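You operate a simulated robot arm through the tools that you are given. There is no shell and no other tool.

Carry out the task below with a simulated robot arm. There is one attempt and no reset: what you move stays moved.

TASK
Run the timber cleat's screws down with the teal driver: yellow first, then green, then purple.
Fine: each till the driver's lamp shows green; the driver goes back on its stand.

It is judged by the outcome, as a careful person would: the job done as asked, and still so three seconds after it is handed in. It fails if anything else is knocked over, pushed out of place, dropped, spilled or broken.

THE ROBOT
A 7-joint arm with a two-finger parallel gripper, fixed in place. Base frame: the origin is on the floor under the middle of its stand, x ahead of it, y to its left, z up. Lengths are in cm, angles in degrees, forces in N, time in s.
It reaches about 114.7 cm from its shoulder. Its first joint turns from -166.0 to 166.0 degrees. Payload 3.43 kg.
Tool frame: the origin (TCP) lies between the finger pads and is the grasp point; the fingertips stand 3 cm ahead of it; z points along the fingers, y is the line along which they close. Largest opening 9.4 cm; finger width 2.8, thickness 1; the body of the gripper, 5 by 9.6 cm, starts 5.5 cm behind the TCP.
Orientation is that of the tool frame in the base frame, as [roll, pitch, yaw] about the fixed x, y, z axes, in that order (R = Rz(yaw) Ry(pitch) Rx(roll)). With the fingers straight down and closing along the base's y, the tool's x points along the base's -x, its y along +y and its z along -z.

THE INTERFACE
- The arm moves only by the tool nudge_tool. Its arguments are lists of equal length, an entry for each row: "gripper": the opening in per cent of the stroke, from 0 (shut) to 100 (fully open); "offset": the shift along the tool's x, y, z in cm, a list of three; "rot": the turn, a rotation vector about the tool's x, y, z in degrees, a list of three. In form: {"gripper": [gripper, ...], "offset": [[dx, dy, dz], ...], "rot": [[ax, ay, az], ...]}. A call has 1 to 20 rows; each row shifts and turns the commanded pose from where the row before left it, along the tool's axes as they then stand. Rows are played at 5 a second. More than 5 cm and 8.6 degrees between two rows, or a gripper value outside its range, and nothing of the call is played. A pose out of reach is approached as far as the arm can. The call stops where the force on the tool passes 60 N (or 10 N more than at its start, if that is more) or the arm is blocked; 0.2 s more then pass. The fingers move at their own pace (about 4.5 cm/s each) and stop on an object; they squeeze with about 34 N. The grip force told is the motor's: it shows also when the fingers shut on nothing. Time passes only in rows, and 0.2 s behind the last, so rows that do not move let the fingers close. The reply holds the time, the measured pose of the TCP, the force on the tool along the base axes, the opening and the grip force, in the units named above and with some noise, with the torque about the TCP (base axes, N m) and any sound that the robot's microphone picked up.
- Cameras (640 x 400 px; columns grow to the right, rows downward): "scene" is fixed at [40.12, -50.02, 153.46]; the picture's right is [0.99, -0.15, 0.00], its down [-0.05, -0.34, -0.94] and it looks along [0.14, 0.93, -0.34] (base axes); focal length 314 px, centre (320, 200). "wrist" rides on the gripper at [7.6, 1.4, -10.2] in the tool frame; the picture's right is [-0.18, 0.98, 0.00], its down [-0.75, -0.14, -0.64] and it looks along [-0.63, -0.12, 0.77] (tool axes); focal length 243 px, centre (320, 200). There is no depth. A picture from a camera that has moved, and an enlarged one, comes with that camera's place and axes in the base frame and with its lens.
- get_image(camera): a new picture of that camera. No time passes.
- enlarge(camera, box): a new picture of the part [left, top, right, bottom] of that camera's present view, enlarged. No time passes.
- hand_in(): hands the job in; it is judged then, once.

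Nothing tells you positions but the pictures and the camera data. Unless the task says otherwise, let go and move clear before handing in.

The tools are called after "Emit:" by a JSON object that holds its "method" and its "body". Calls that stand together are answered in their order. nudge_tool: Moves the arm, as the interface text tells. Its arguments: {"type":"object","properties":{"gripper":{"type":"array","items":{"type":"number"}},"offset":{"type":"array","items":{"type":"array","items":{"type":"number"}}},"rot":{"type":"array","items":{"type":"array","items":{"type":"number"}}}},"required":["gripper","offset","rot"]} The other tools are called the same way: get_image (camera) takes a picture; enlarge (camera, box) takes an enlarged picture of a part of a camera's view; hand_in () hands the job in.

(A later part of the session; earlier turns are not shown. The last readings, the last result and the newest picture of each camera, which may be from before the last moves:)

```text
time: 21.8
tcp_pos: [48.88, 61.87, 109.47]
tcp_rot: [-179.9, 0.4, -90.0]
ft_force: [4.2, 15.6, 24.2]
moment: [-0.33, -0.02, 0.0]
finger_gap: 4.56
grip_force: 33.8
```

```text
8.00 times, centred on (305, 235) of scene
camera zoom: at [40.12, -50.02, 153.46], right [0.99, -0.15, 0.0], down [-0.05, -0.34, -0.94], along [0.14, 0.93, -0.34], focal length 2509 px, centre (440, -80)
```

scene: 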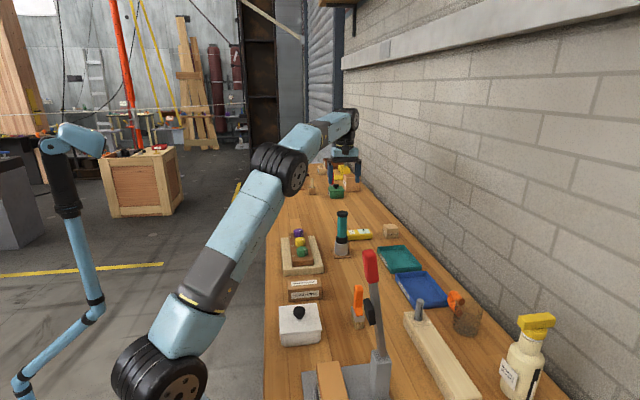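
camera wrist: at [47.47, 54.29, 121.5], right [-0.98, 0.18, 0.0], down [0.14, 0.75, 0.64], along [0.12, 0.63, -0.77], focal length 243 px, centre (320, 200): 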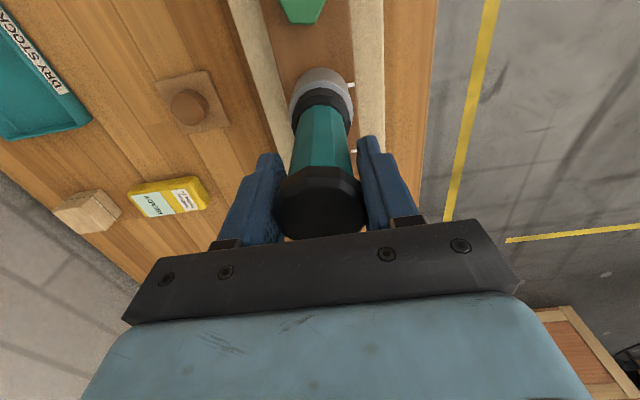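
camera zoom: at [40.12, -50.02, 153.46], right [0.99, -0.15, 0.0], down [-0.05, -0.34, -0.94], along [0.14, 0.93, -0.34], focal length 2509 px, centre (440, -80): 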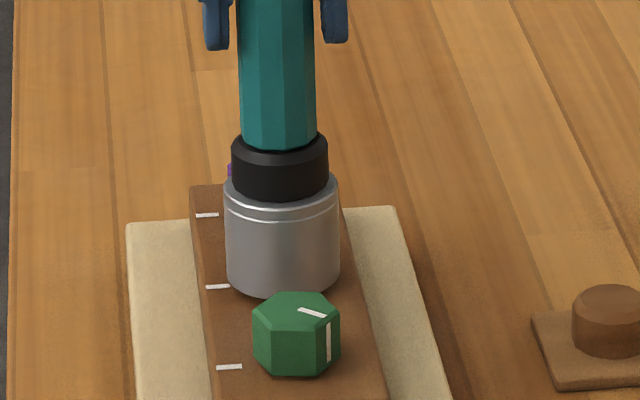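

Contact: the reaction is about 28 N up with 16 N pushing toward +y, so the socket is slightly off-centre on the head. I'll back off a little, shift a couple of millimetres toward +y and +x, and ease down again.

Emit:
{"method": "nudge_tool", "body": {"gripper": [30, 30, 30, 30, 30], "offset": [[0, 0, -0.3], [-0.2, -0.2, 0], [0, 0, 0], [0, 0, 0.1], [0, 0, 0]], "rot": [[0, 0, 0], [0, 0, 0], [0, 0, 0], [0, 0, 0], [0, 0, 0]]}}

Emit:
{"method": "enlarge", "body": {"camera": "scene", "box": [285, 210, 325, 260]}}

Emit:
{"method": "get_image", "body": {"camera": "wrist"}}

```text
time: 23.0
tcp_pos: [49.1, 62.0, 109.48]
tcp_rot: [-179.9, 0.0, -90.0]
ft_force: [-3.1, -1.8, 20.3]
moment: [-0.28, -0.14, 0.01]
finger_gap: 4.55
grip_force: 34.0
```

```text
8.00 times, centred on (305, 235) of scene
camera zoom: at [40.12, -50.02, 153.46], right [0.99, -0.15, 0.0], down [-0.05, -0.34, -0.94], along [0.14, 0.93, -0.34], focal length 2509 px, centre (440, -80)
```

zoom: 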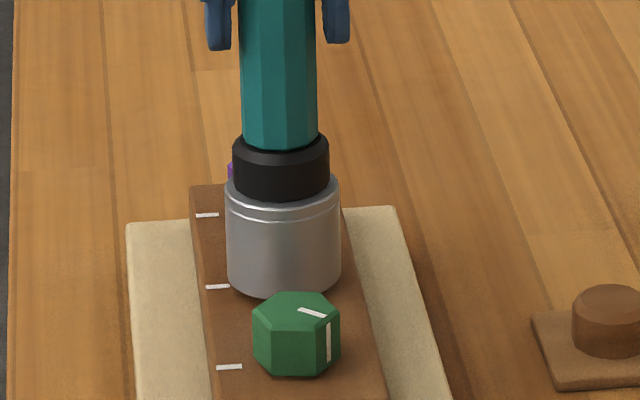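

```text
taken
camera wrist: at [47.58, 54.39, 119.73], right [-0.98, 0.18, 0.0], down [0.14, 0.75, 0.64], along [0.12, 0.63, -0.77], focal length 243 px, centre (320, 200)
```

wrist: 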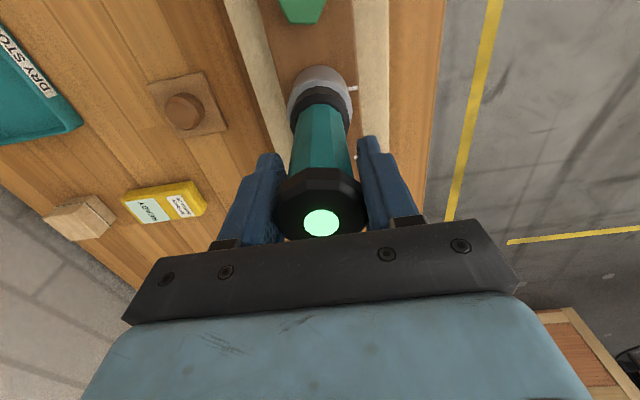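

The lamp is on top of the cap, and it's now lit a greenish colour. I'll look closely before doing anything else, since I need to know whether this means done or only engaged.

Emit:
{"method": "enlarge", "body": {"camera": "wrist", "box": [260, 150, 380, 250]}}

Emit:
{"method": "enlarge", "body": {"camera": "scene", "box": [280, 185, 325, 260]}}

```text
4.00 times, centred on (320, 200) of wrist
camera zoom: at [47.58, 54.39, 119.73], right [-0.98, 0.18, 0.0], down [0.14, 0.75, 0.64], along [0.12, 0.63, -0.77], focal length 970 px, centre (320, 200)
```

zoom: 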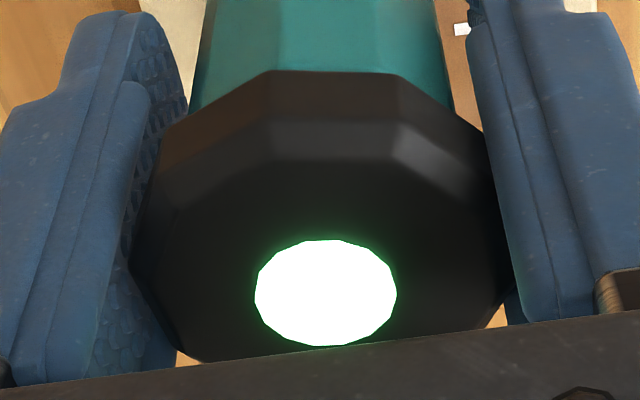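

```text
5.33 times, centred on (302, 222) of scene
camera zoom: at [40.12, -50.02, 153.46], right [0.99, -0.15, 0.0], down [-0.05, -0.34, -0.94], along [0.14, 0.93, -0.34], focal length 1672 px, centre (413, 80)
```

zoom: 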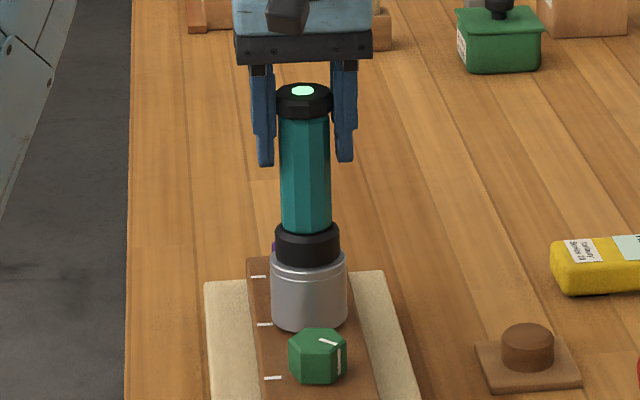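

Emit:
{"method": "nudge_tool", "body": {"gripper": [30, 30, 30], "offset": [[0, 0, 0], [0, 0, 0], [0, 0, 0]], "rot": [[0, 0, 0], [0, 0, 0], [0, 0, 0]]}}

Emit:
{"method": "get_image", "body": {"camera": "wrist"}}

Emit:
{"method": "enlarge", "body": {"camera": "scene", "box": [280, 185, 325, 260]}}

```text
time: 23.8
tcp_pos: [49.02, 61.96, 109.46]
tcp_rot: [-180.0, 0.1, -89.9]
ft_force: [-1.6, -2.7, 21.3]
moment: [-0.08, -0.15, -0.02]
finger_gap: 4.53
grip_force: 34.3
```

```text
taken
camera wrist: at [47.58, 54.4, 119.72], right [-0.98, 0.18, 0.0], down [0.14, 0.75, 0.64], along [0.12, 0.63, -0.77], focal length 243 px, centre (320, 200)
```

wrist: 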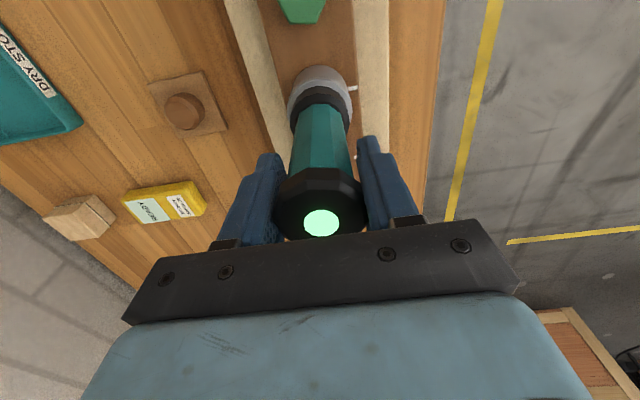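

```text
5.33 times, centred on (302, 222) of scene
camera zoom: at [40.12, -50.02, 153.46], right [0.99, -0.15, 0.0], down [-0.05, -0.34, -0.94], along [0.14, 0.93, -0.34], focal length 1672 px, centre (413, 80)
```

zoom: 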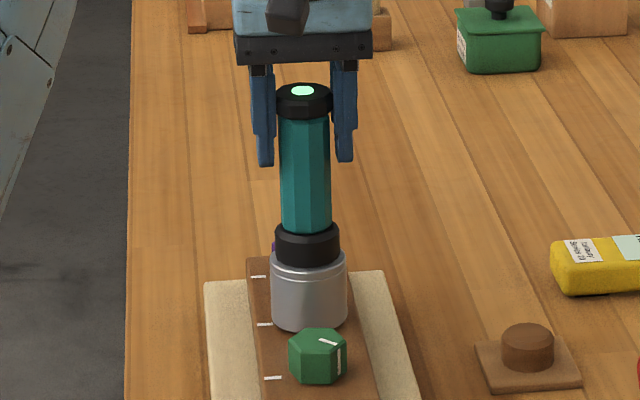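

The lamp holds steady green. I'll lift off and check whether the yellow screw actually turned and went down.

Emit:
{"method": "nudge_tool", "body": {"gripper": [30, 30, 30, 30, 30, 30, 30, 30], "offset": [[0, 0, -0.3], [0, 0, -0.5], [0, 0, -1], [0, 0, -1.5], [0, 0, -2], [0, 0, -2], [0, 0, -2], [0, 0, 0]], "rot": [[0, 0, 0], [0, 0, 0], [0, 0, 0], [0, 0, 0], [0, 0, 0], [0, 0, 0], [0, 0, 0], [0, 0, 0]]}}

Emit:
{"method": "enlarge", "body": {"camera": "scene", "box": [285, 222, 321, 258]}}

Emit:
{"method": "get_image", "body": {"camera": "wrist"}}

Emit:
{"method": "get_image", "body": {"camera": "scene"}}

```text
time: 25.6
tcp_pos: [49.11, 61.97, 118.65]
tcp_rot: [-180.0, 0.0, -90.1]
ft_force: [0.3, -0.1, -3.7]
moment: [-0.04, -0.03, -0.02]
finger_gap: 4.51
grip_force: 34.2
```

```text
11.11 times, centred on (303, 240) of scene
camera zoom: at [40.12, -50.02, 153.46], right [0.99, -0.15, 0.0], down [-0.05, -0.34, -0.94], along [0.14, 0.93, -0.34], focal length 3484 px, centre (509, -244)
```

zoom: 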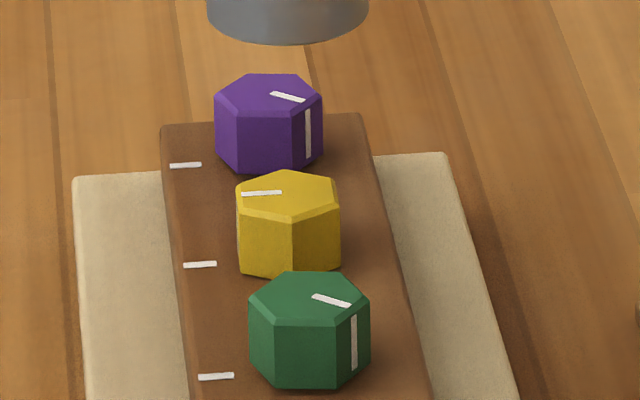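

```text
taken
camera wrist: at [47.63, 54.29, 129.0], right [-0.98, 0.18, 0.0], down [0.14, 0.75, 0.64], along [0.12, 0.63, -0.77], focal length 243 px, centre (320, 200)
```

wrist: 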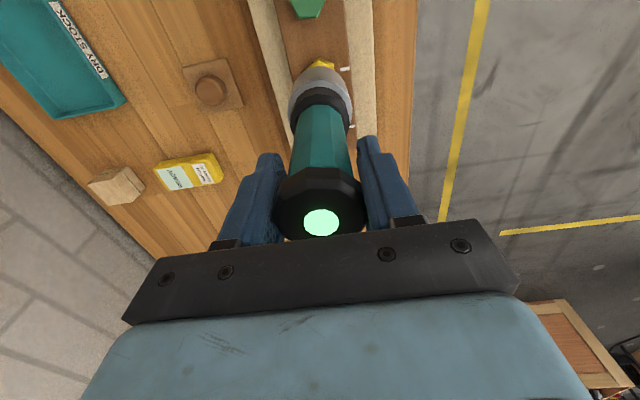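

```text
taken
```

scene: 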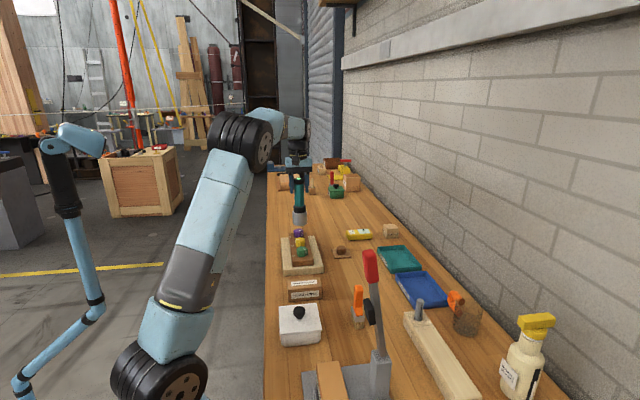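

Yellow turned: its mark now lines up with the timber mark and the lamp is green. The driver is powered and runs when seated and pressed. Next I'll move over the green screw, about 7.9 cm toward -y, staying above the heads.

Emit:
{"method": "nudge_tool", "body": {"gripper": [30, 30, 30, 30, 30, 30], "offset": [[1, 0, 0], [2, 0, 0], [2, 0, 0], [2, 0, 0], [0.85, 0, 0], [0, 0, 0]], "rot": [[0, 0, 0], [0, 0, 0], [0, 0, 0], [0, 0, 0], [0, 0, 0], [0, 0, 0]]}}

Emit:
{"method": "enlarge", "body": {"camera": "scene", "box": [280, 200, 325, 265]}}

Emit:
{"method": "enlarge", "body": {"camera": "wrist", "box": [260, 0, 380, 100]}}

```text
time: 27.0
tcp_pos: [49.03, 54.26, 118.78]
tcp_rot: [179.9, 0.0, -90.0]
ft_force: [0.1, 0.3, -3.6]
moment: [0.0, 0.02, 0.0]
finger_gap: 4.51
grip_force: 33.5
```

```text
6.15 times, centred on (302, 232) of scene
camera zoom: at [40.12, -50.02, 153.46], right [0.99, -0.15, 0.0], down [-0.05, -0.34, -0.94], along [0.14, 0.93, -0.34], focal length 1930 px, centre (428, 0)
```

zoom: 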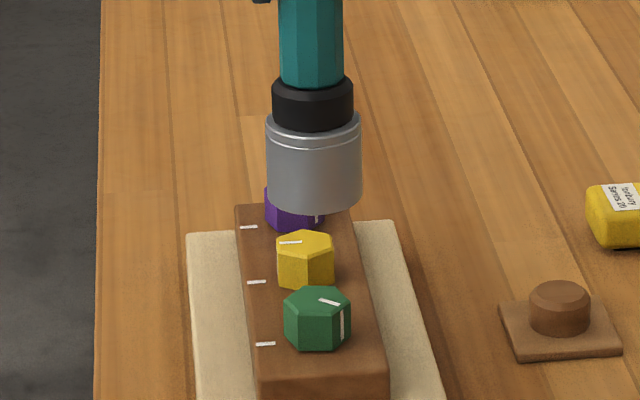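

```text
4.00 times, centred on (320, 50) of wrist
camera zoom: at [47.54, 46.64, 128.98], right [-0.98, 0.18, 0.0], down [0.14, 0.75, 0.64], along [0.12, 0.63, -0.77], focal length 970 px, centre (320, 800)
```

zoom: 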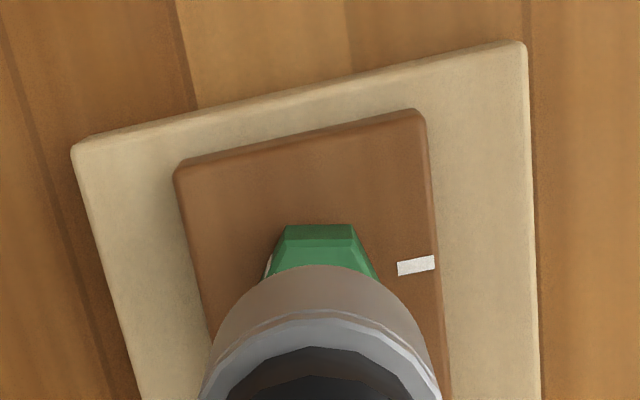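

Alignment over green is good in x, and y wants about 0.25 cm more toward -y. I'll correct that and lower to just above the contact height.

Emit:
{"method": "nudge_tool", "body": {"gripper": [30, 30, 30, 30, 30, 30, 30], "offset": [[0.27, 0, 0], [0, 0, 1.5], [0, 0, 1.5], [0, 0, 1.5], [0, 0, 0.5], [0, 0, 0], [0, 0, 0]], "rot": [[0, 0, 0], [0, 0, 0], [0, 0, 0], [0, 0, 0], [0, 0, 0], [0, 0, 0], [0, 0, 0]]}}

Emit:
{"method": "enlarge", "body": {"camera": "scene", "box": [280, 200, 325, 265]}}

Emit:
{"method": "enlarge", "body": {"camera": "wrist", "box": [270, 40, 370, 110]}}

Emit:
{"method": "get_image", "body": {"camera": "wrist"}}

```text
time: 28.6
tcp_pos: [49.26, 53.96, 113.96]
tcp_rot: [-179.9, 0.0, -90.0]
ft_force: [-0.1, -0.2, -3.3]
moment: [-0.01, -0.01, -0.02]
finger_gap: 4.54
grip_force: 33.7
```

```text
6.15 times, centred on (302, 232) of scene
camera zoom: at [40.12, -50.02, 153.46], right [0.99, -0.15, 0.0], down [-0.05, -0.34, -0.94], along [0.14, 0.93, -0.34], focal length 1930 px, centre (428, 0)
```

zoom: 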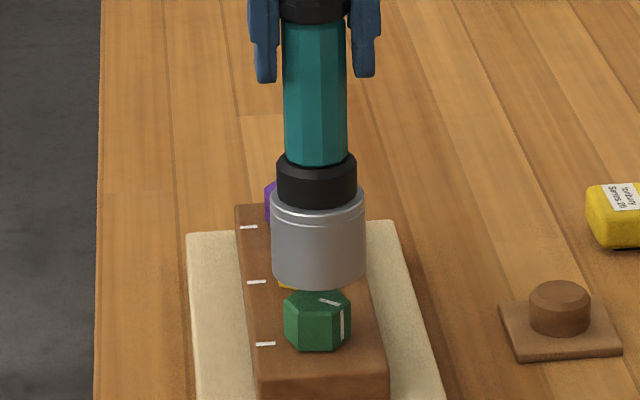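

```text
5.71 times, centred on (320, 75) of wrist
camera zoom: at [47.67, 46.31, 124.18], right [-0.98, 0.18, 0.0], down [0.14, 0.75, 0.64], along [0.12, 0.63, -0.77], focal length 1386 px, centre (320, 914)
```

zoom: 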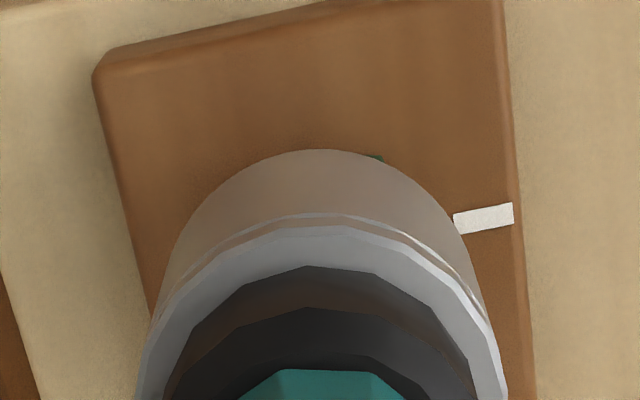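

```text
taken
camera wrist: at [47.67, 46.31, 124.18], right [-0.98, 0.18, 0.0], down [0.14, 0.75, 0.64], along [0.12, 0.63, -0.77], focal length 243 px, centre (320, 200)
```

wrist: 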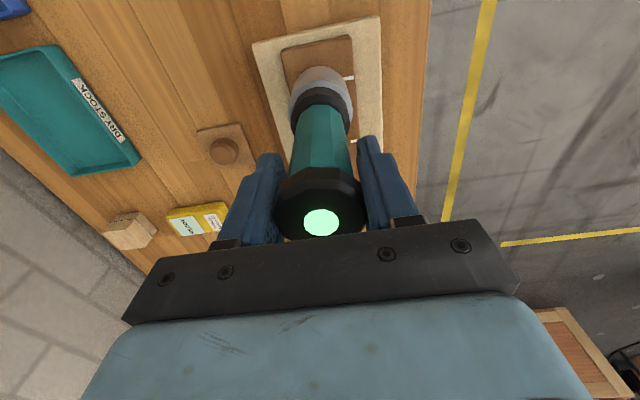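

The lamp is still latched green from the last screw. From the visible edge and the yellow experience I'll trim +0.2 in y and -0.08 in x, then lower carefully.

Emit:
{"method": "nudge_tool", "body": {"gripper": [30, 30, 30, 30, 30, 30, 30, 30], "offset": [[-0.2, 0.08, 0], [0, 0, 1], [0, 0, 1], [0, 0, 1], [0, 0, 0.4], [0, 0, 0.3], [0, 0, 0.3], [0, 0, 0]], "rot": [[0, 0, 0], [0, 0, 0], [0, 0, 0], [0, 0, 0], [0, 0, 0], [0, 0, 0], [0, 0, 0], [0, 0, 0]]}}

Emit:
{"method": "enlarge", "body": {"camera": "scene", "box": [280, 200, 325, 265]}}

Emit:
{"method": "get_image", "body": {"camera": "wrist"}}

```text
time: 30.4
tcp_pos: [49.21, 54.1, 109.71]
tcp_rot: [180.0, 0.0, -90.0]
ft_force: [-0.4, 0.3, -3.7]
moment: [-0.04, 0.04, 0.02]
finger_gap: 4.5
grip_force: 34.1
```

```text
6.15 times, centred on (302, 232) of scene
camera zoom: at [40.12, -50.02, 153.46], right [0.99, -0.15, 0.0], down [-0.05, -0.34, -0.94], along [0.14, 0.93, -0.34], focal length 1930 px, centre (428, 0)
```

zoom: 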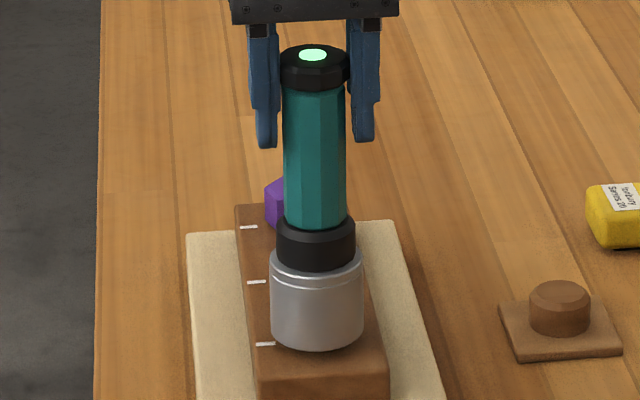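

```text
taken
camera wrist: at [47.62, 46.53, 119.99], right [-0.98, 0.18, 0.0], down [0.14, 0.75, 0.64], along [0.12, 0.63, -0.77], focal length 243 px, centre (320, 200)
```

wrist: 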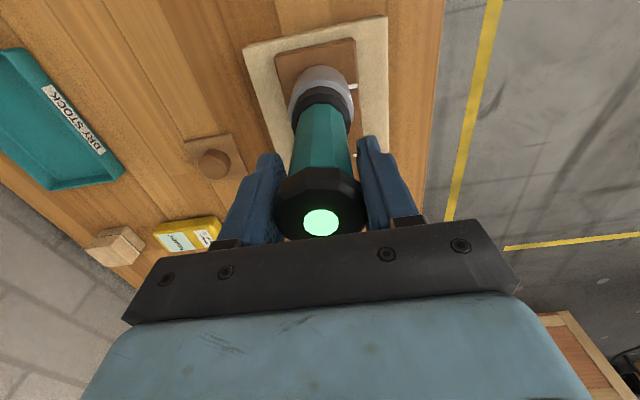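

Emit:
{"method": "nudge_tool", "body": {"gripper": [30, 30], "offset": [[0, 0, 0.15], [0, 0, 0.1]], "rot": [[0, 0, 0], [0, 0, 0]]}}

Emit:
{"method": "get_image", "body": {"camera": "wrist"}}

Emit:
{"method": "enlarge", "body": {"camera": "scene", "box": [280, 200, 325, 265]}}

```text
time: 31.0
tcp_pos: [49.14, 54.12, 109.46]
tcp_rot: [180.0, -0.1, -89.9]
ft_force: [-0.4, 0.5, -2.7]
moment: [-0.03, 0.04, 0.03]
finger_gap: 4.5
grip_force: 34.1
```

```text
taken
camera wrist: at [47.62, 46.51, 119.74], right [-0.98, 0.18, 0.0], down [0.14, 0.75, 0.64], along [0.12, 0.63, -0.77], focal length 243 px, centre (320, 200)
```

wrist: 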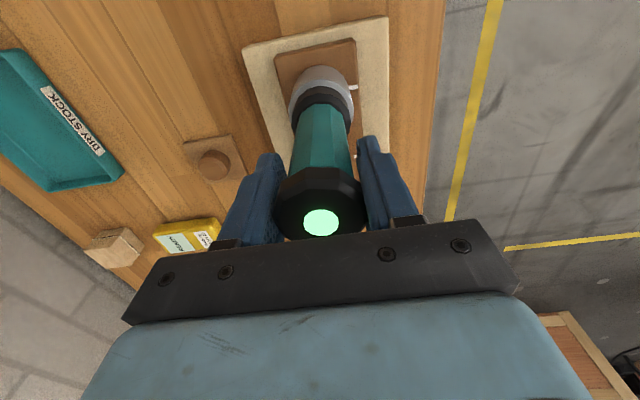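

```text
6.15 times, centred on (302, 232) of scene
camera zoom: at [40.12, -50.02, 153.46], right [0.99, -0.15, 0.0], down [-0.05, -0.34, -0.94], along [0.14, 0.93, -0.34], focal length 1930 px, centre (428, 0)
```

zoom: 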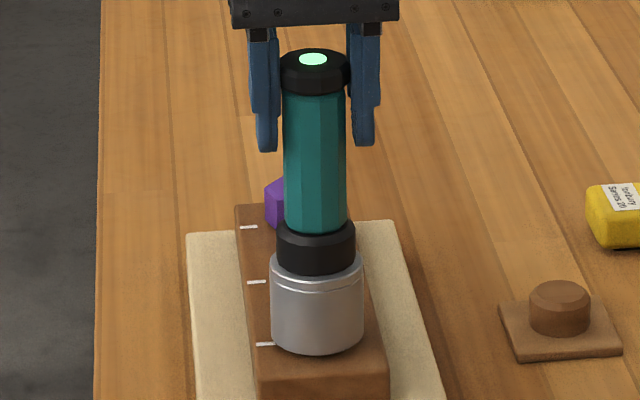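

Emit:
{"method": "nudge_tool", "body": {"gripper": [30, 30], "offset": [[0, 0, 0.15], [0, 0, 0.1]], "rot": [[0, 0, 0], [0, 0, 0]]}}

Emit:
{"method": "get_image", "body": {"camera": "wrist"}}

```text
time: 31.6
tcp_pos: [49.09, 53.9, 109.42]
tcp_rot: [-179.9, 0.0, -90.1]
ft_force: [5.2, -15.4, 17.0]
moment: [0.39, -0.1, -0.01]
finger_gap: 4.51
grip_force: 33.8
```

```text
taken
camera wrist: at [47.62, 46.36, 119.67], right [-0.98, 0.19, 0.0], down [0.14, 0.75, 0.64], along [0.12, 0.63, -0.77], focal length 243 px, centre (320, 200)
```

wrist: 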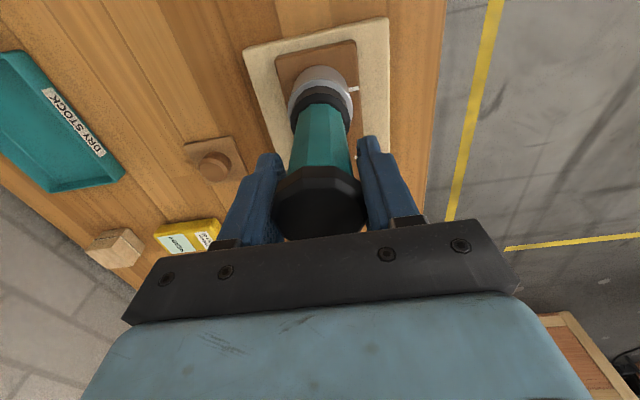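

The lamp went dark on contact, so the driver is running on the green screw. I'll hold the press and watch.

Emit:
{"method": "nudge_tool", "body": {"gripper": [30, 30], "offset": [[0, 0, 0], [0, 0, 0]], "rot": [[0, 0, 0], [0, 0, 0]]}}

Emit:
{"method": "get_image", "body": {"camera": "wrist"}}

```text
time: 32.2
tcp_pos: [49.0, 54.06, 109.43]
tcp_rot: [-180.0, 0.1, -90.0]
ft_force: [0.3, -22.3, 17.9]
moment: [0.16, -0.1, 0.01]
finger_gap: 4.49
grip_force: 34.3
```

```text
taken
camera wrist: at [47.54, 46.35, 119.63], right [-0.98, 0.18, 0.0], down [0.14, 0.75, 0.64], along [0.12, 0.63, -0.77], focal length 243 px, centre (320, 200)
```

wrist: 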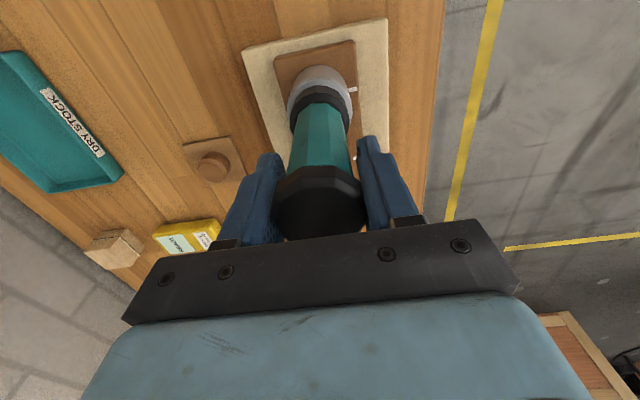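

Emit:
{"method": "nudge_tool", "body": {"gripper": [30, 30, 30, 30], "offset": [[0.2, 0, -0.1], [0, 0, 0.1], [0, 0, 0], [0, 0, 0]], "rot": [[0, 0, 0], [0, 0, 0], [0, 0, 0], [0, 0, 0]]}}

Emit:
{"method": "get_image", "body": {"camera": "wrist"}}

Emit:
{"method": "enlarge", "body": {"camera": "scene", "box": [280, 200, 325, 265]}}

```text
time: 33.2
tcp_pos: [48.96, 53.83, 109.33]
tcp_rot: [180.0, 0.1, -90.0]
ft_force: [-2.4, 0.4, 20.1]
moment: [0.47, -0.04, 0.0]
finger_gap: 4.53
grip_force: 34.2
```

```text
taken
camera wrist: at [47.54, 46.28, 119.6], right [-0.98, 0.18, 0.0], down [0.14, 0.75, 0.64], along [0.12, 0.63, -0.77], focal length 243 px, centre (320, 200)
```

wrist: 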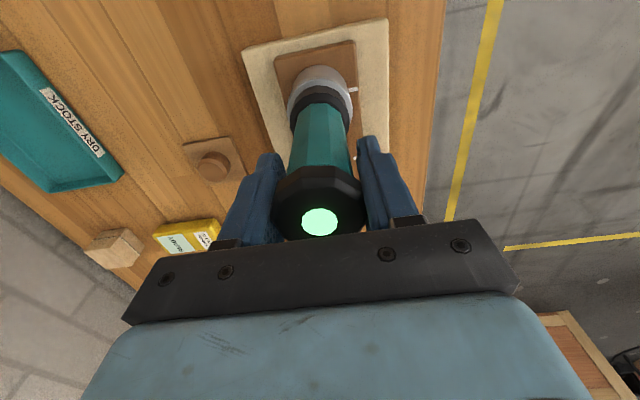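

```text
6.15 times, centred on (302, 232) of scene
camera zoom: at [40.12, -50.02, 153.46], right [0.99, -0.15, 0.0], down [-0.05, -0.34, -0.94], along [0.14, 0.93, -0.34], focal length 1930 px, centre (428, 0)
```

zoom: 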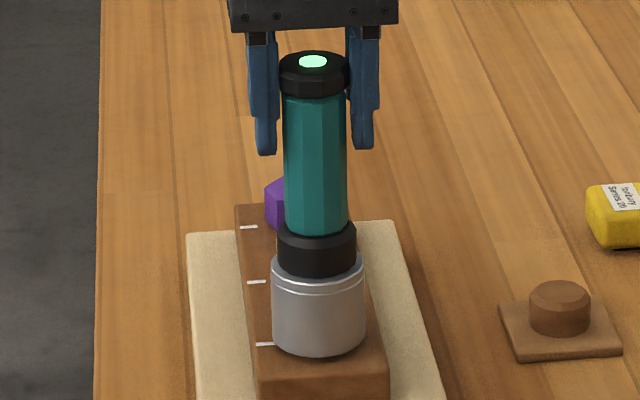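

The lamp is green again. I'll lift straight off and confirm the green screw's mark.

Emit:
{"method": "nudge_tool", "body": {"gripper": [30, 30, 30, 30, 30, 30, 30, 30], "offset": [[0, 0, -0.3], [0, 0, -0.5], [0, 0, -1], [0, 0, -1.5], [0, 0, -2], [0, 0, -2], [0, 0, -2], [0, 0, 0]], "rot": [[0, 0, 0], [0, 0, 0], [0, 0, 0], [0, 0, 0], [0, 0, 0], [0, 0, 0], [0, 0, 0], [0, 0, 0]]}}

Emit:
{"method": "enlarge", "body": {"camera": "scene", "box": [285, 222, 321, 258]}}

Emit:
{"method": "enlarge", "body": {"camera": "scene", "box": [270, 170, 345, 265]}}

Emit:
{"method": "get_image", "body": {"camera": "wrist"}}

```text
time: 35.0
tcp_pos: [48.92, 53.96, 118.61]
tcp_rot: [180.0, 0.1, -90.1]
ft_force: [-0.3, 0.5, -4.7]
moment: [0.01, -0.02, 0.02]
finger_gap: 4.48
grip_force: 34.0
```

```text
11.11 times, centred on (303, 240) of scene
camera zoom: at [40.12, -50.02, 153.46], right [0.99, -0.15, 0.0], down [-0.05, -0.34, -0.94], along [0.14, 0.93, -0.34], focal length 3484 px, centre (509, -244)
```

zoom: 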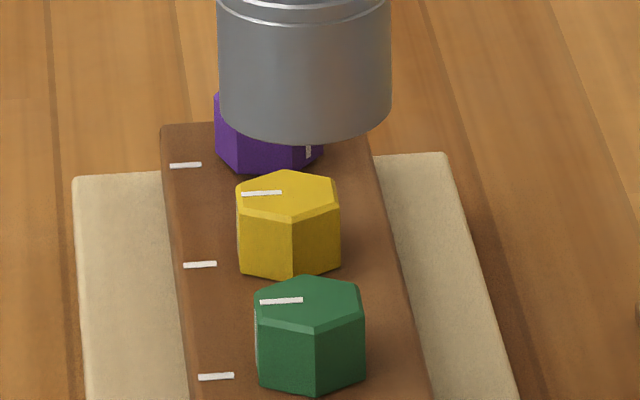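

```text
4.21 times, centred on (308, 218) of scene
camera zoom: at [40.12, -50.02, 153.46], right [0.99, -0.15, 0.0], down [-0.05, -0.34, -0.94], along [0.14, 0.93, -0.34], focal length 1320 px, centre (373, 126)
```

zoom: 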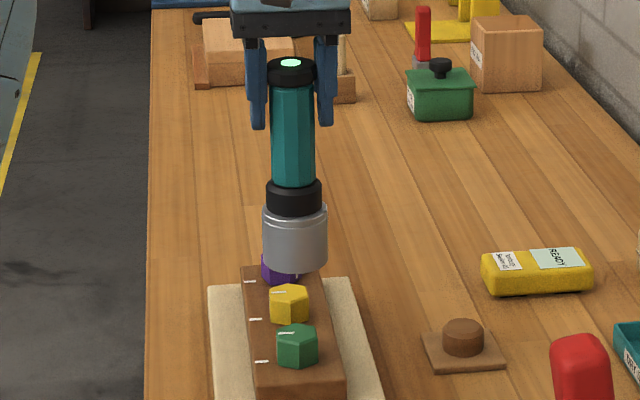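

```text
taken
camera wrist: at [47.48, 46.39, 128.96], right [-0.98, 0.18, 0.0], down [0.14, 0.75, 0.64], along [0.12, 0.63, -0.77], focal length 243 px, centre (320, 200)
```

wrist: 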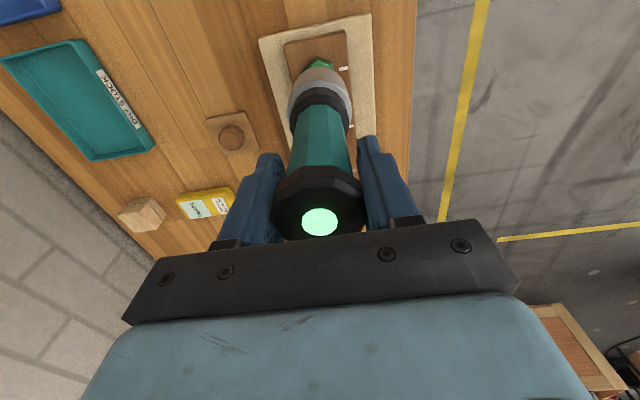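

Green is done: its mark points at the timber mark. Now over to purple, about 16 cm toward +y and well above the heads.

Emit:
{"method": "nudge_tool", "body": {"gripper": [30, 30, 30, 30, 30, 30, 30, 30, 30, 30], "offset": [[-1, 0, 0], [-2, 0, 0], [-2, 0, 0], [-2, 0, 0], [-2, 0, 0], [-2, 0, 0], [-2, 0, 0], [-2, 0, 0], [-0.9, 0, 0], [0, 0, 0]], "rot": [[0, 0, 0], [0, 0, 0], [0, 0, 0], [0, 0, 0], [0, 0, 0], [0, 0, 0], [0, 0, 0], [0, 0, 0], [0, 0, 0], [0, 0, 0]]}}

Emit:
{"method": "enlarge", "body": {"camera": "scene", "box": [280, 190, 325, 255]}}

Emit:
{"method": "enlarge", "body": {"camera": "wrist", "box": [260, 0, 380, 100]}}

```text
time: 37.2
tcp_pos: [49.12, 69.92, 118.46]
tcp_rot: [-180.0, 0.0, -90.0]
ft_force: [0.5, -1.5, -3.5]
moment: [0.04, -0.01, 0.01]
finger_gap: 4.53
grip_force: 34.3
```

```text
6.15 times, centred on (302, 222) of scene
camera zoom: at [40.12, -50.02, 153.46], right [0.99, -0.15, 0.0], down [-0.05, -0.34, -0.94], along [0.14, 0.93, -0.34], focal length 1930 px, centre (428, 62)
```

zoom: 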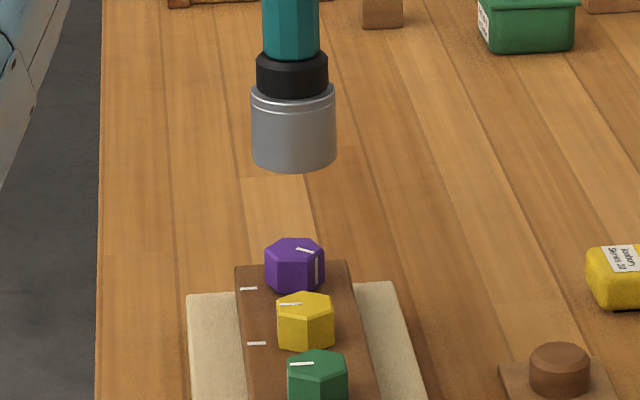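

```text
4.00 times, centred on (320, 50) of wrist
camera zoom: at [47.62, 62.31, 128.76], right [-0.98, 0.18, 0.0], down [0.14, 0.75, 0.64], along [0.12, 0.63, -0.77], focal length 970 px, centre (320, 800)
```

zoom: 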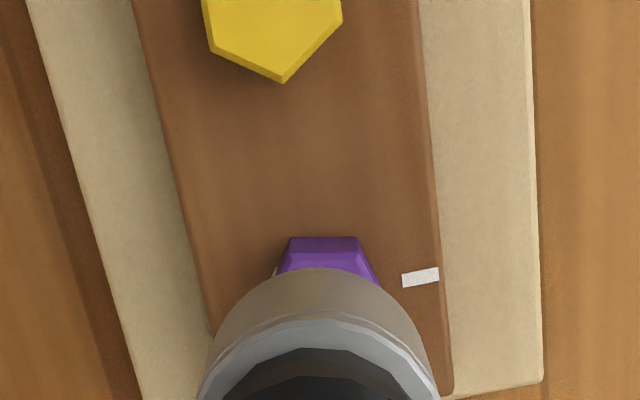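

Position over purple looks right in y and wants about 0.12 cm toward -x. I'll correct that and lower to just above the head for a closer check.

Emit:
{"method": "nudge_tool", "body": {"gripper": [30, 30, 30, 30, 30, 30, 30], "offset": [[0, 0.12, 0], [0, 0, 1.5], [0, 0, 1.5], [0, 0, 1.2], [0, 0, 0.5], [0, 0, 0], [0, 0, 0]], "rot": [[0, 0, 0], [0, 0, 0], [0, 0, 0], [0, 0, 0], [0, 0, 0], [0, 0, 0], [0, 0, 0]]}}

Emit:
{"method": "enlarge", "body": {"camera": "scene", "box": [280, 190, 325, 255]}}

Emit:
{"method": "enlarge", "body": {"camera": "wrist", "box": [270, 40, 370, 110]}}

```text
time: 38.8
tcp_pos: [49.0, 69.89, 113.74]
tcp_rot: [179.9, 0.0, -90.0]
ft_force: [0.2, 0.2, -3.3]
moment: [-0.02, -0.01, 0.0]
finger_gap: 4.51
grip_force: 34.2
```

```text
6.15 times, centred on (302, 222) of scene
camera zoom: at [40.12, -50.02, 153.46], right [0.99, -0.15, 0.0], down [-0.05, -0.34, -0.94], along [0.14, 0.93, -0.34], focal length 1930 px, centre (428, 62)
```

zoom: 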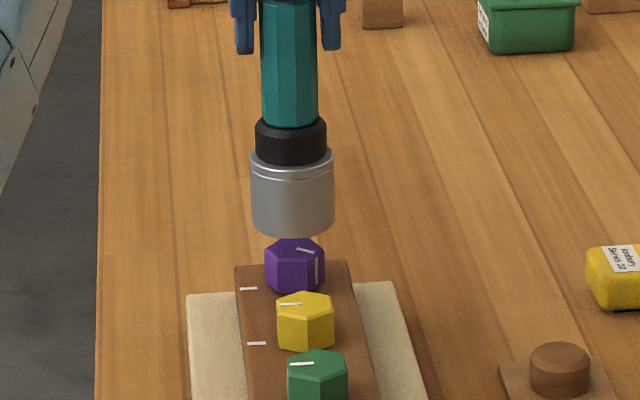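

```text
5.71 times, centred on (320, 75) of wrist
camera zoom: at [47.42, 62.28, 124.06], right [-0.98, 0.18, 0.0], down [0.14, 0.75, 0.64], along [0.12, 0.63, -0.77], focal length 1386 px, centre (320, 914)
```

zoom: 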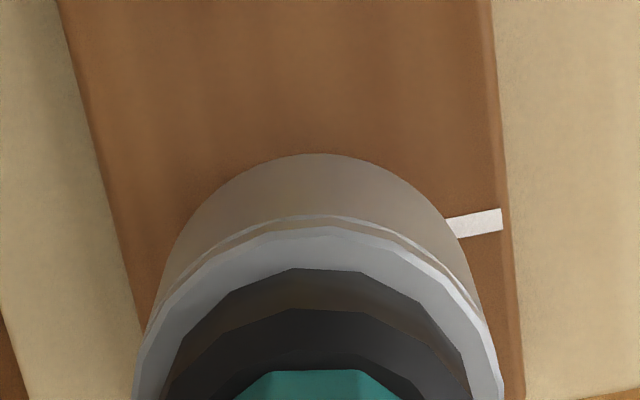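

Alignment is good in both views. I'll lower over the purple head.

Emit:
{"method": "nudge_tool", "body": {"gripper": [30, 30, 30, 30, 30, 30, 30], "offset": [[0, 0, 1], [0, 0, 1], [0, 0, 1], [0, 0, 0.4], [0, 0, 0.3], [0, 0, 0.3], [0, 0, 0]], "rot": [[0, 0, 0], [0, 0, 0], [0, 0, 0], [0, 0, 0], [0, 0, 0], [0, 0, 0], [0, 0, 0]]}}

Emit:
{"method": "enlarge", "body": {"camera": "scene", "box": [280, 190, 325, 255]}}

Emit:
{"method": "get_image", "body": {"camera": "wrist"}}

```text
time: 40.4
tcp_pos: [48.94, 69.85, 109.84]
tcp_rot: [180.0, 0.0, -90.0]
ft_force: [-0.3, -0.2, -3.5]
moment: [-0.03, 0.0, 0.0]
finger_gap: 4.5
grip_force: 34.3
```

```text
6.15 times, centred on (302, 222) of scene
camera zoom: at [40.12, -50.02, 153.46], right [0.99, -0.15, 0.0], down [-0.05, -0.34, -0.94], along [0.14, 0.93, -0.34], focal length 1930 px, centre (428, 62)
```

zoom: 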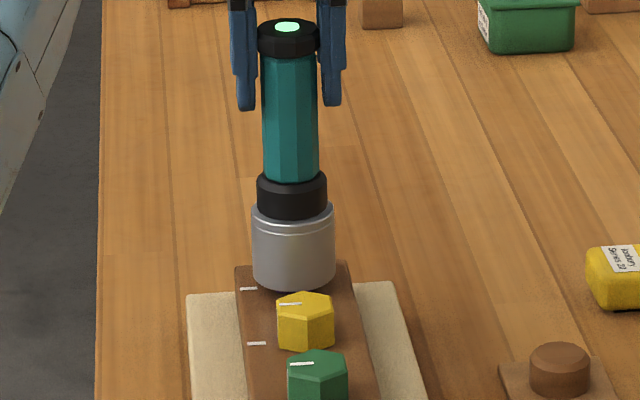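

```text
taken
camera wrist: at [47.4, 62.26, 120.11], right [-0.98, 0.18, 0.0], down [0.14, 0.75, 0.64], along [0.12, 0.63, -0.77], focal length 243 px, centre (320, 200)
```

wrist: 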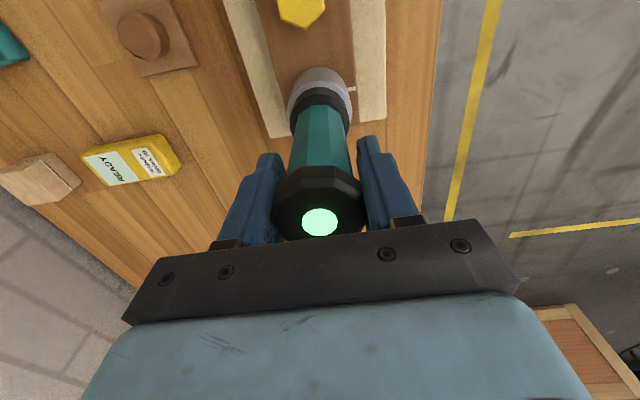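

Emit:
{"method": "nudge_tool", "body": {"gripper": [30, 30, 30], "offset": [[0, 0, 0.15], [0, 0, 0.15], [0, 0, 0.1]], "rot": [[0, 0, 0], [0, 0, 0], [0, 0, 0]]}}

Emit:
{"method": "get_image", "body": {"camera": "wrist"}}

```text
time: 41.2
tcp_pos: [48.96, 69.78, 109.48]
tcp_rot: [180.0, 0.0, -90.0]
ft_force: [0.7, 1.0, -3.3]
moment: [0.02, -0.02, -0.03]
finger_gap: 4.5
grip_force: 34.0
```

```text
taken
camera wrist: at [47.45, 62.25, 119.67], right [-0.98, 0.18, 0.0], down [0.14, 0.75, 0.64], along [0.12, 0.63, -0.77], focal length 243 px, centre (320, 200)
```

wrist: 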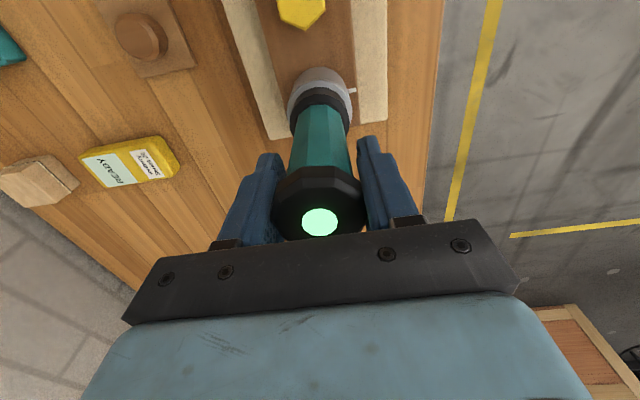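

Emit:
{"method": "nudge_tool", "body": {"gripper": [30, 30], "offset": [[0, 0, 0.15], [0, 0, 0.05]], "rot": [[0, 0, 0], [0, 0, 0]]}}

Emit:
{"method": "get_image", "body": {"camera": "wrist"}}

```text
time: 41.8
tcp_pos: [48.77, 69.95, 109.29]
tcp_rot: [-179.9, 0.3, -90.0]
ft_force: [-5.9, 14.7, 7.8]
moment: [-1.07, -0.26, -0.02]
finger_gap: 4.54
grip_force: 34.1
```

```text
taken
camera wrist: at [47.3, 62.31, 119.59], right [-0.98, 0.18, 0.0], down [0.14, 0.75, 0.64], along [0.12, 0.63, -0.77], focal length 243 px, centre (320, 200)
```

wrist: 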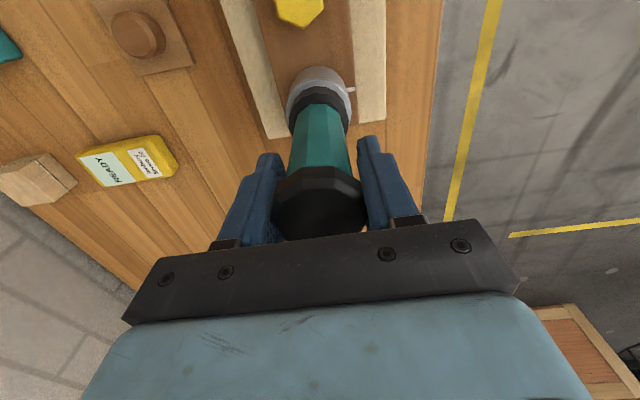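

The lamp went dark, so it's running on purple. Side force is +15 N in y and -6 N in x, so I'll ease over a little while keeping the press on.

Emit:
{"method": "nudge_tool", "body": {"gripper": [30, 30, 30, 30], "offset": [[-0.16, 0.06, -0.05], [0, 0, 0.1], [0, 0, 0.05], [0, 0, 0]], "rot": [[0, 0, 0], [0, 0, 0], [0, 0, 0], [0, 0, 0]]}}

Emit:
{"method": "get_image", "body": {"camera": "wrist"}}

Emit:
{"method": "enlarge", "body": {"camera": "scene", "box": [280, 190, 325, 255]}}

```text
time: 42.8
tcp_pos: [48.87, 70.18, 109.21]
tcp_rot: [-179.9, 0.2, -90.1]
ft_force: [-3.3, 23.4, 14.9]
moment: [-0.31, -0.15, 0.01]
finger_gap: 4.56
grip_force: 34.0
```

```text
taken
camera wrist: at [47.41, 62.48, 119.55], right [-0.98, 0.18, 0.0], down [0.14, 0.75, 0.64], along [0.12, 0.63, -0.77], focal length 243 px, centre (320, 200)
```

wrist: 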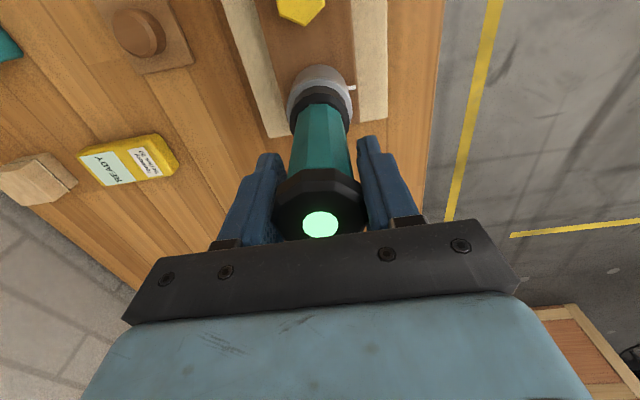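

```text
6.15 times, centred on (302, 222) of scene
camera zoom: at [40.12, -50.02, 153.46], right [0.99, -0.15, 0.0], down [-0.05, -0.34, -0.94], along [0.14, 0.93, -0.34], focal length 1930 px, centre (428, 62)
```

zoom: 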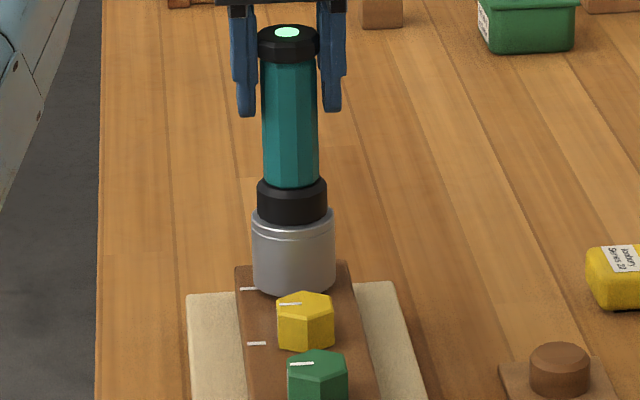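

The lamp is green on purple. I'll relieve the side load, lift straight off, and verify all three marks.

Emit:
{"method": "nudge_tool", "body": {"gripper": [30, 30, 30, 30, 30, 30, 30, 30, 30], "offset": [[-0.15, 0, -0.05], [0, 0, -0.3], [0, 0, -0.5], [0, 0, -1], [0, 0, -1.5], [0, 0, -2], [0, 0, -2.5], [0, 0, -2.5], [0, 0, 0]], "rot": [[0, 0, 0], [0, 0, 0], [0, 0, 0], [0, 0, 0], [0, 0, 0], [0, 0, 0], [0, 0, 0], [0, 0, 0], [0, 0, 0]]}}

Emit:
{"method": "enlarge", "body": {"camera": "scene", "box": [285, 222, 321, 258]}}

Emit:
{"method": "enlarge", "body": {"camera": "scene", "box": [265, 160, 375, 265]}}

Emit:
{"method": "get_image", "body": {"camera": "wrist"}}

```text
time: 44.8
tcp_pos: [48.94, 70.0, 119.4]
tcp_rot: [180.0, 0.1, -89.9]
ft_force: [0.2, 0.1, -3.7]
moment: [0.01, -0.02, -0.02]
finger_gap: 4.53
grip_force: 34.0
```

```text
11.11 times, centred on (303, 240) of scene
camera zoom: at [40.12, -50.02, 153.46], right [0.99, -0.15, 0.0], down [-0.05, -0.34, -0.94], along [0.14, 0.93, -0.34], focal length 3484 px, centre (509, -244)
```

zoom: 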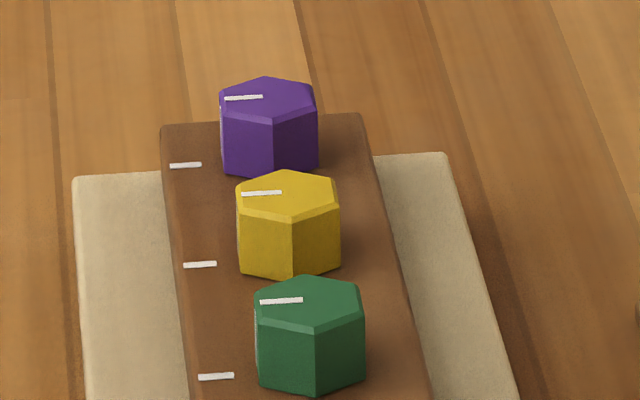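

```text
3.81 times, centred on (320, 212) of scene
camera zoom: at [40.12, -50.02, 153.46], right [0.99, -0.15, 0.0], down [-0.05, -0.34, -0.94], along [0.14, 0.93, -0.34], focal length 1195 px, centre (320, 152)
```

zoom: 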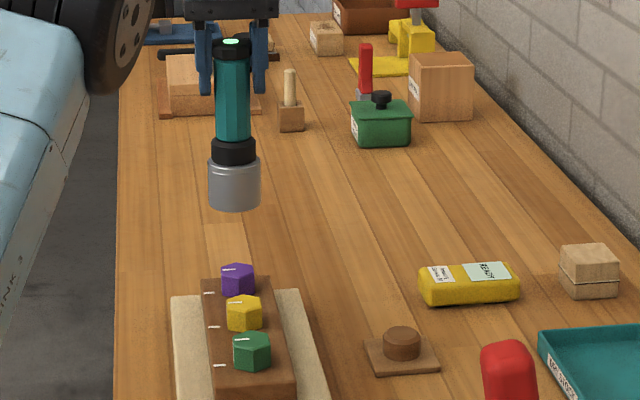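

```text
taken
camera wrist: at [47.45, 62.48, 129.75], right [-0.98, 0.18, 0.0], down [0.14, 0.75, 0.64], along [0.12, 0.63, -0.77], focal length 243 px, centre (320, 200)
```

wrist: 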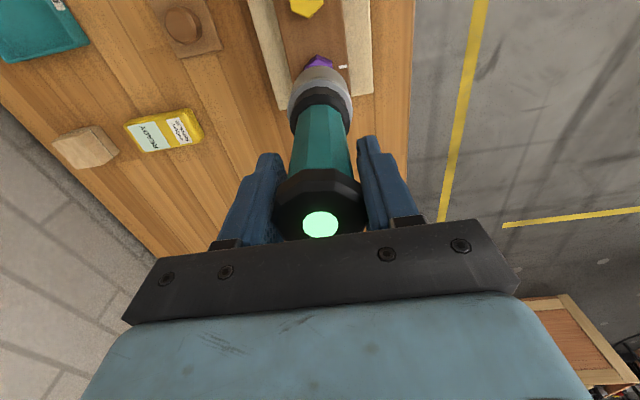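

All three marks now align with the timber marks, the cleat hasn't moved, and the lamp is green. Now I'll carry the driver back above its stand peg.

Emit:
{"method": "nudge_tool", "body": {"gripper": [30, 30, 30, 30, 30, 30, 30, 30, 30, 30, 30], "offset": [[0.46, -0.96, -0.2], [0.92, -1.9, -0.2], [0.92, -1.9, -0.2], [0.92, -1.9, -0.2], [0.92, -1.9, -0.2], [0.92, -1.9, 0], [0.92, -1.9, 0], [0.92, -1.9, 0], [0.92, -1.9, 0], [0.38, -0.9, 0], [0, 0, 0]], "rot": [[0, 0, 0], [0, 0, 0], [0, 0, 0], [0, 0, 0], [0, 0, 0], [0, 0, 0], [0, 0, 0], [0, 0, 0], [0, 0, 0], [0, 0, 0], [0, 0, 0]]}}

Emit:
{"method": "enlarge", "body": {"camera": "scene", "box": [310, 160, 380, 265]}}

Emit:
{"method": "enlarge", "body": {"camera": "wrist", "box": [260, 0, 380, 130]}}

```text
time: 47.2
tcp_pos: [65.86, 61.91, 120.44]
tcp_rot: [-180.0, 0.0, -90.0]
ft_force: [-0.5, -0.5, -4.3]
moment: [0.01, 0.0, 0.01]
finger_gap: 4.52
grip_force: 34.1
```

```text
3.81 times, centred on (345, 212) of scene
camera zoom: at [40.12, -50.02, 153.46], right [0.99, -0.15, 0.0], down [-0.05, -0.34, -0.94], along [0.14, 0.93, -0.34], focal length 1195 px, centre (225, 152)
```

zoom: 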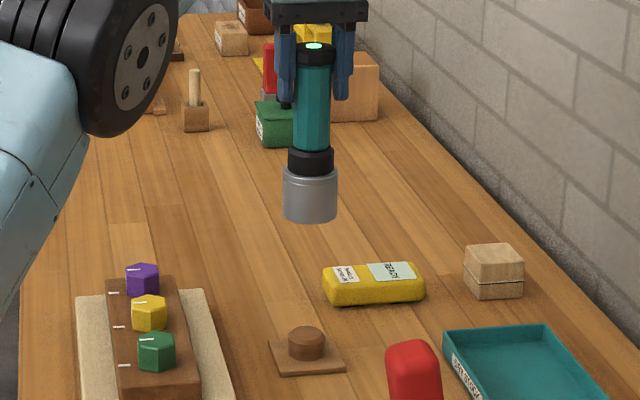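

```text
3.08 times, centred on (320, 65) of wrist
camera zoom: at [64.45, 54.34, 130.71], right [-0.98, 0.18, 0.0], down [0.14, 0.75, 0.64], along [0.12, 0.63, -0.77], focal length 746 px, centre (320, 615)
```

zoom: 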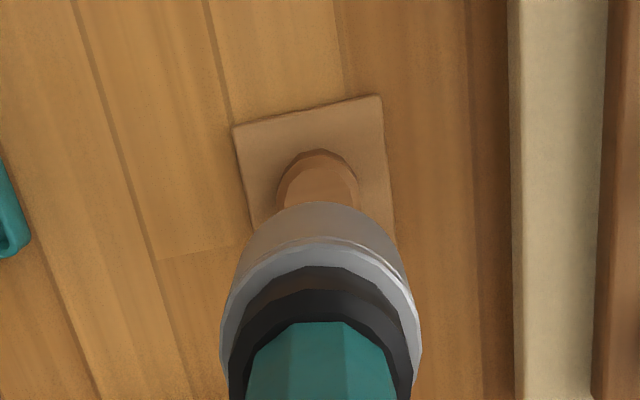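

Emit:
{"method": "enlarge", "body": {"camera": "scene", "box": [325, 200, 365, 262]}}

Emit:
{"method": "nudge_tool", "body": {"gripper": [30], "offset": [[0, 0, 0]], "rot": [[0, 0, 0]]}}

```text
6.45 times, centred on (345, 231) of scene
camera zoom: at [40.12, -50.02, 153.46], right [0.99, -0.15, 0.0], down [-0.05, -0.34, -0.94], along [0.14, 0.93, -0.34], focal length 2023 px, centre (159, 0)
```

zoom: 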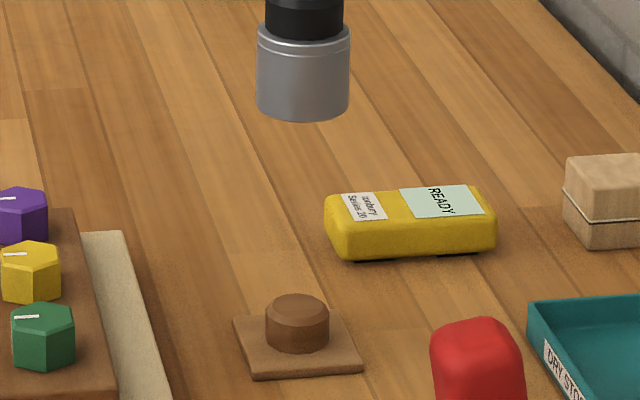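

```text
time: 47.6
tcp_pos: [65.95, 61.82, 120.45]
tcp_rot: [-180.0, -0.1, -90.0]
ft_force: [0.3, -0.5, -4.4]
moment: [-0.01, 0.02, -0.04]
finger_gap: 4.5
grip_force: 33.7
```

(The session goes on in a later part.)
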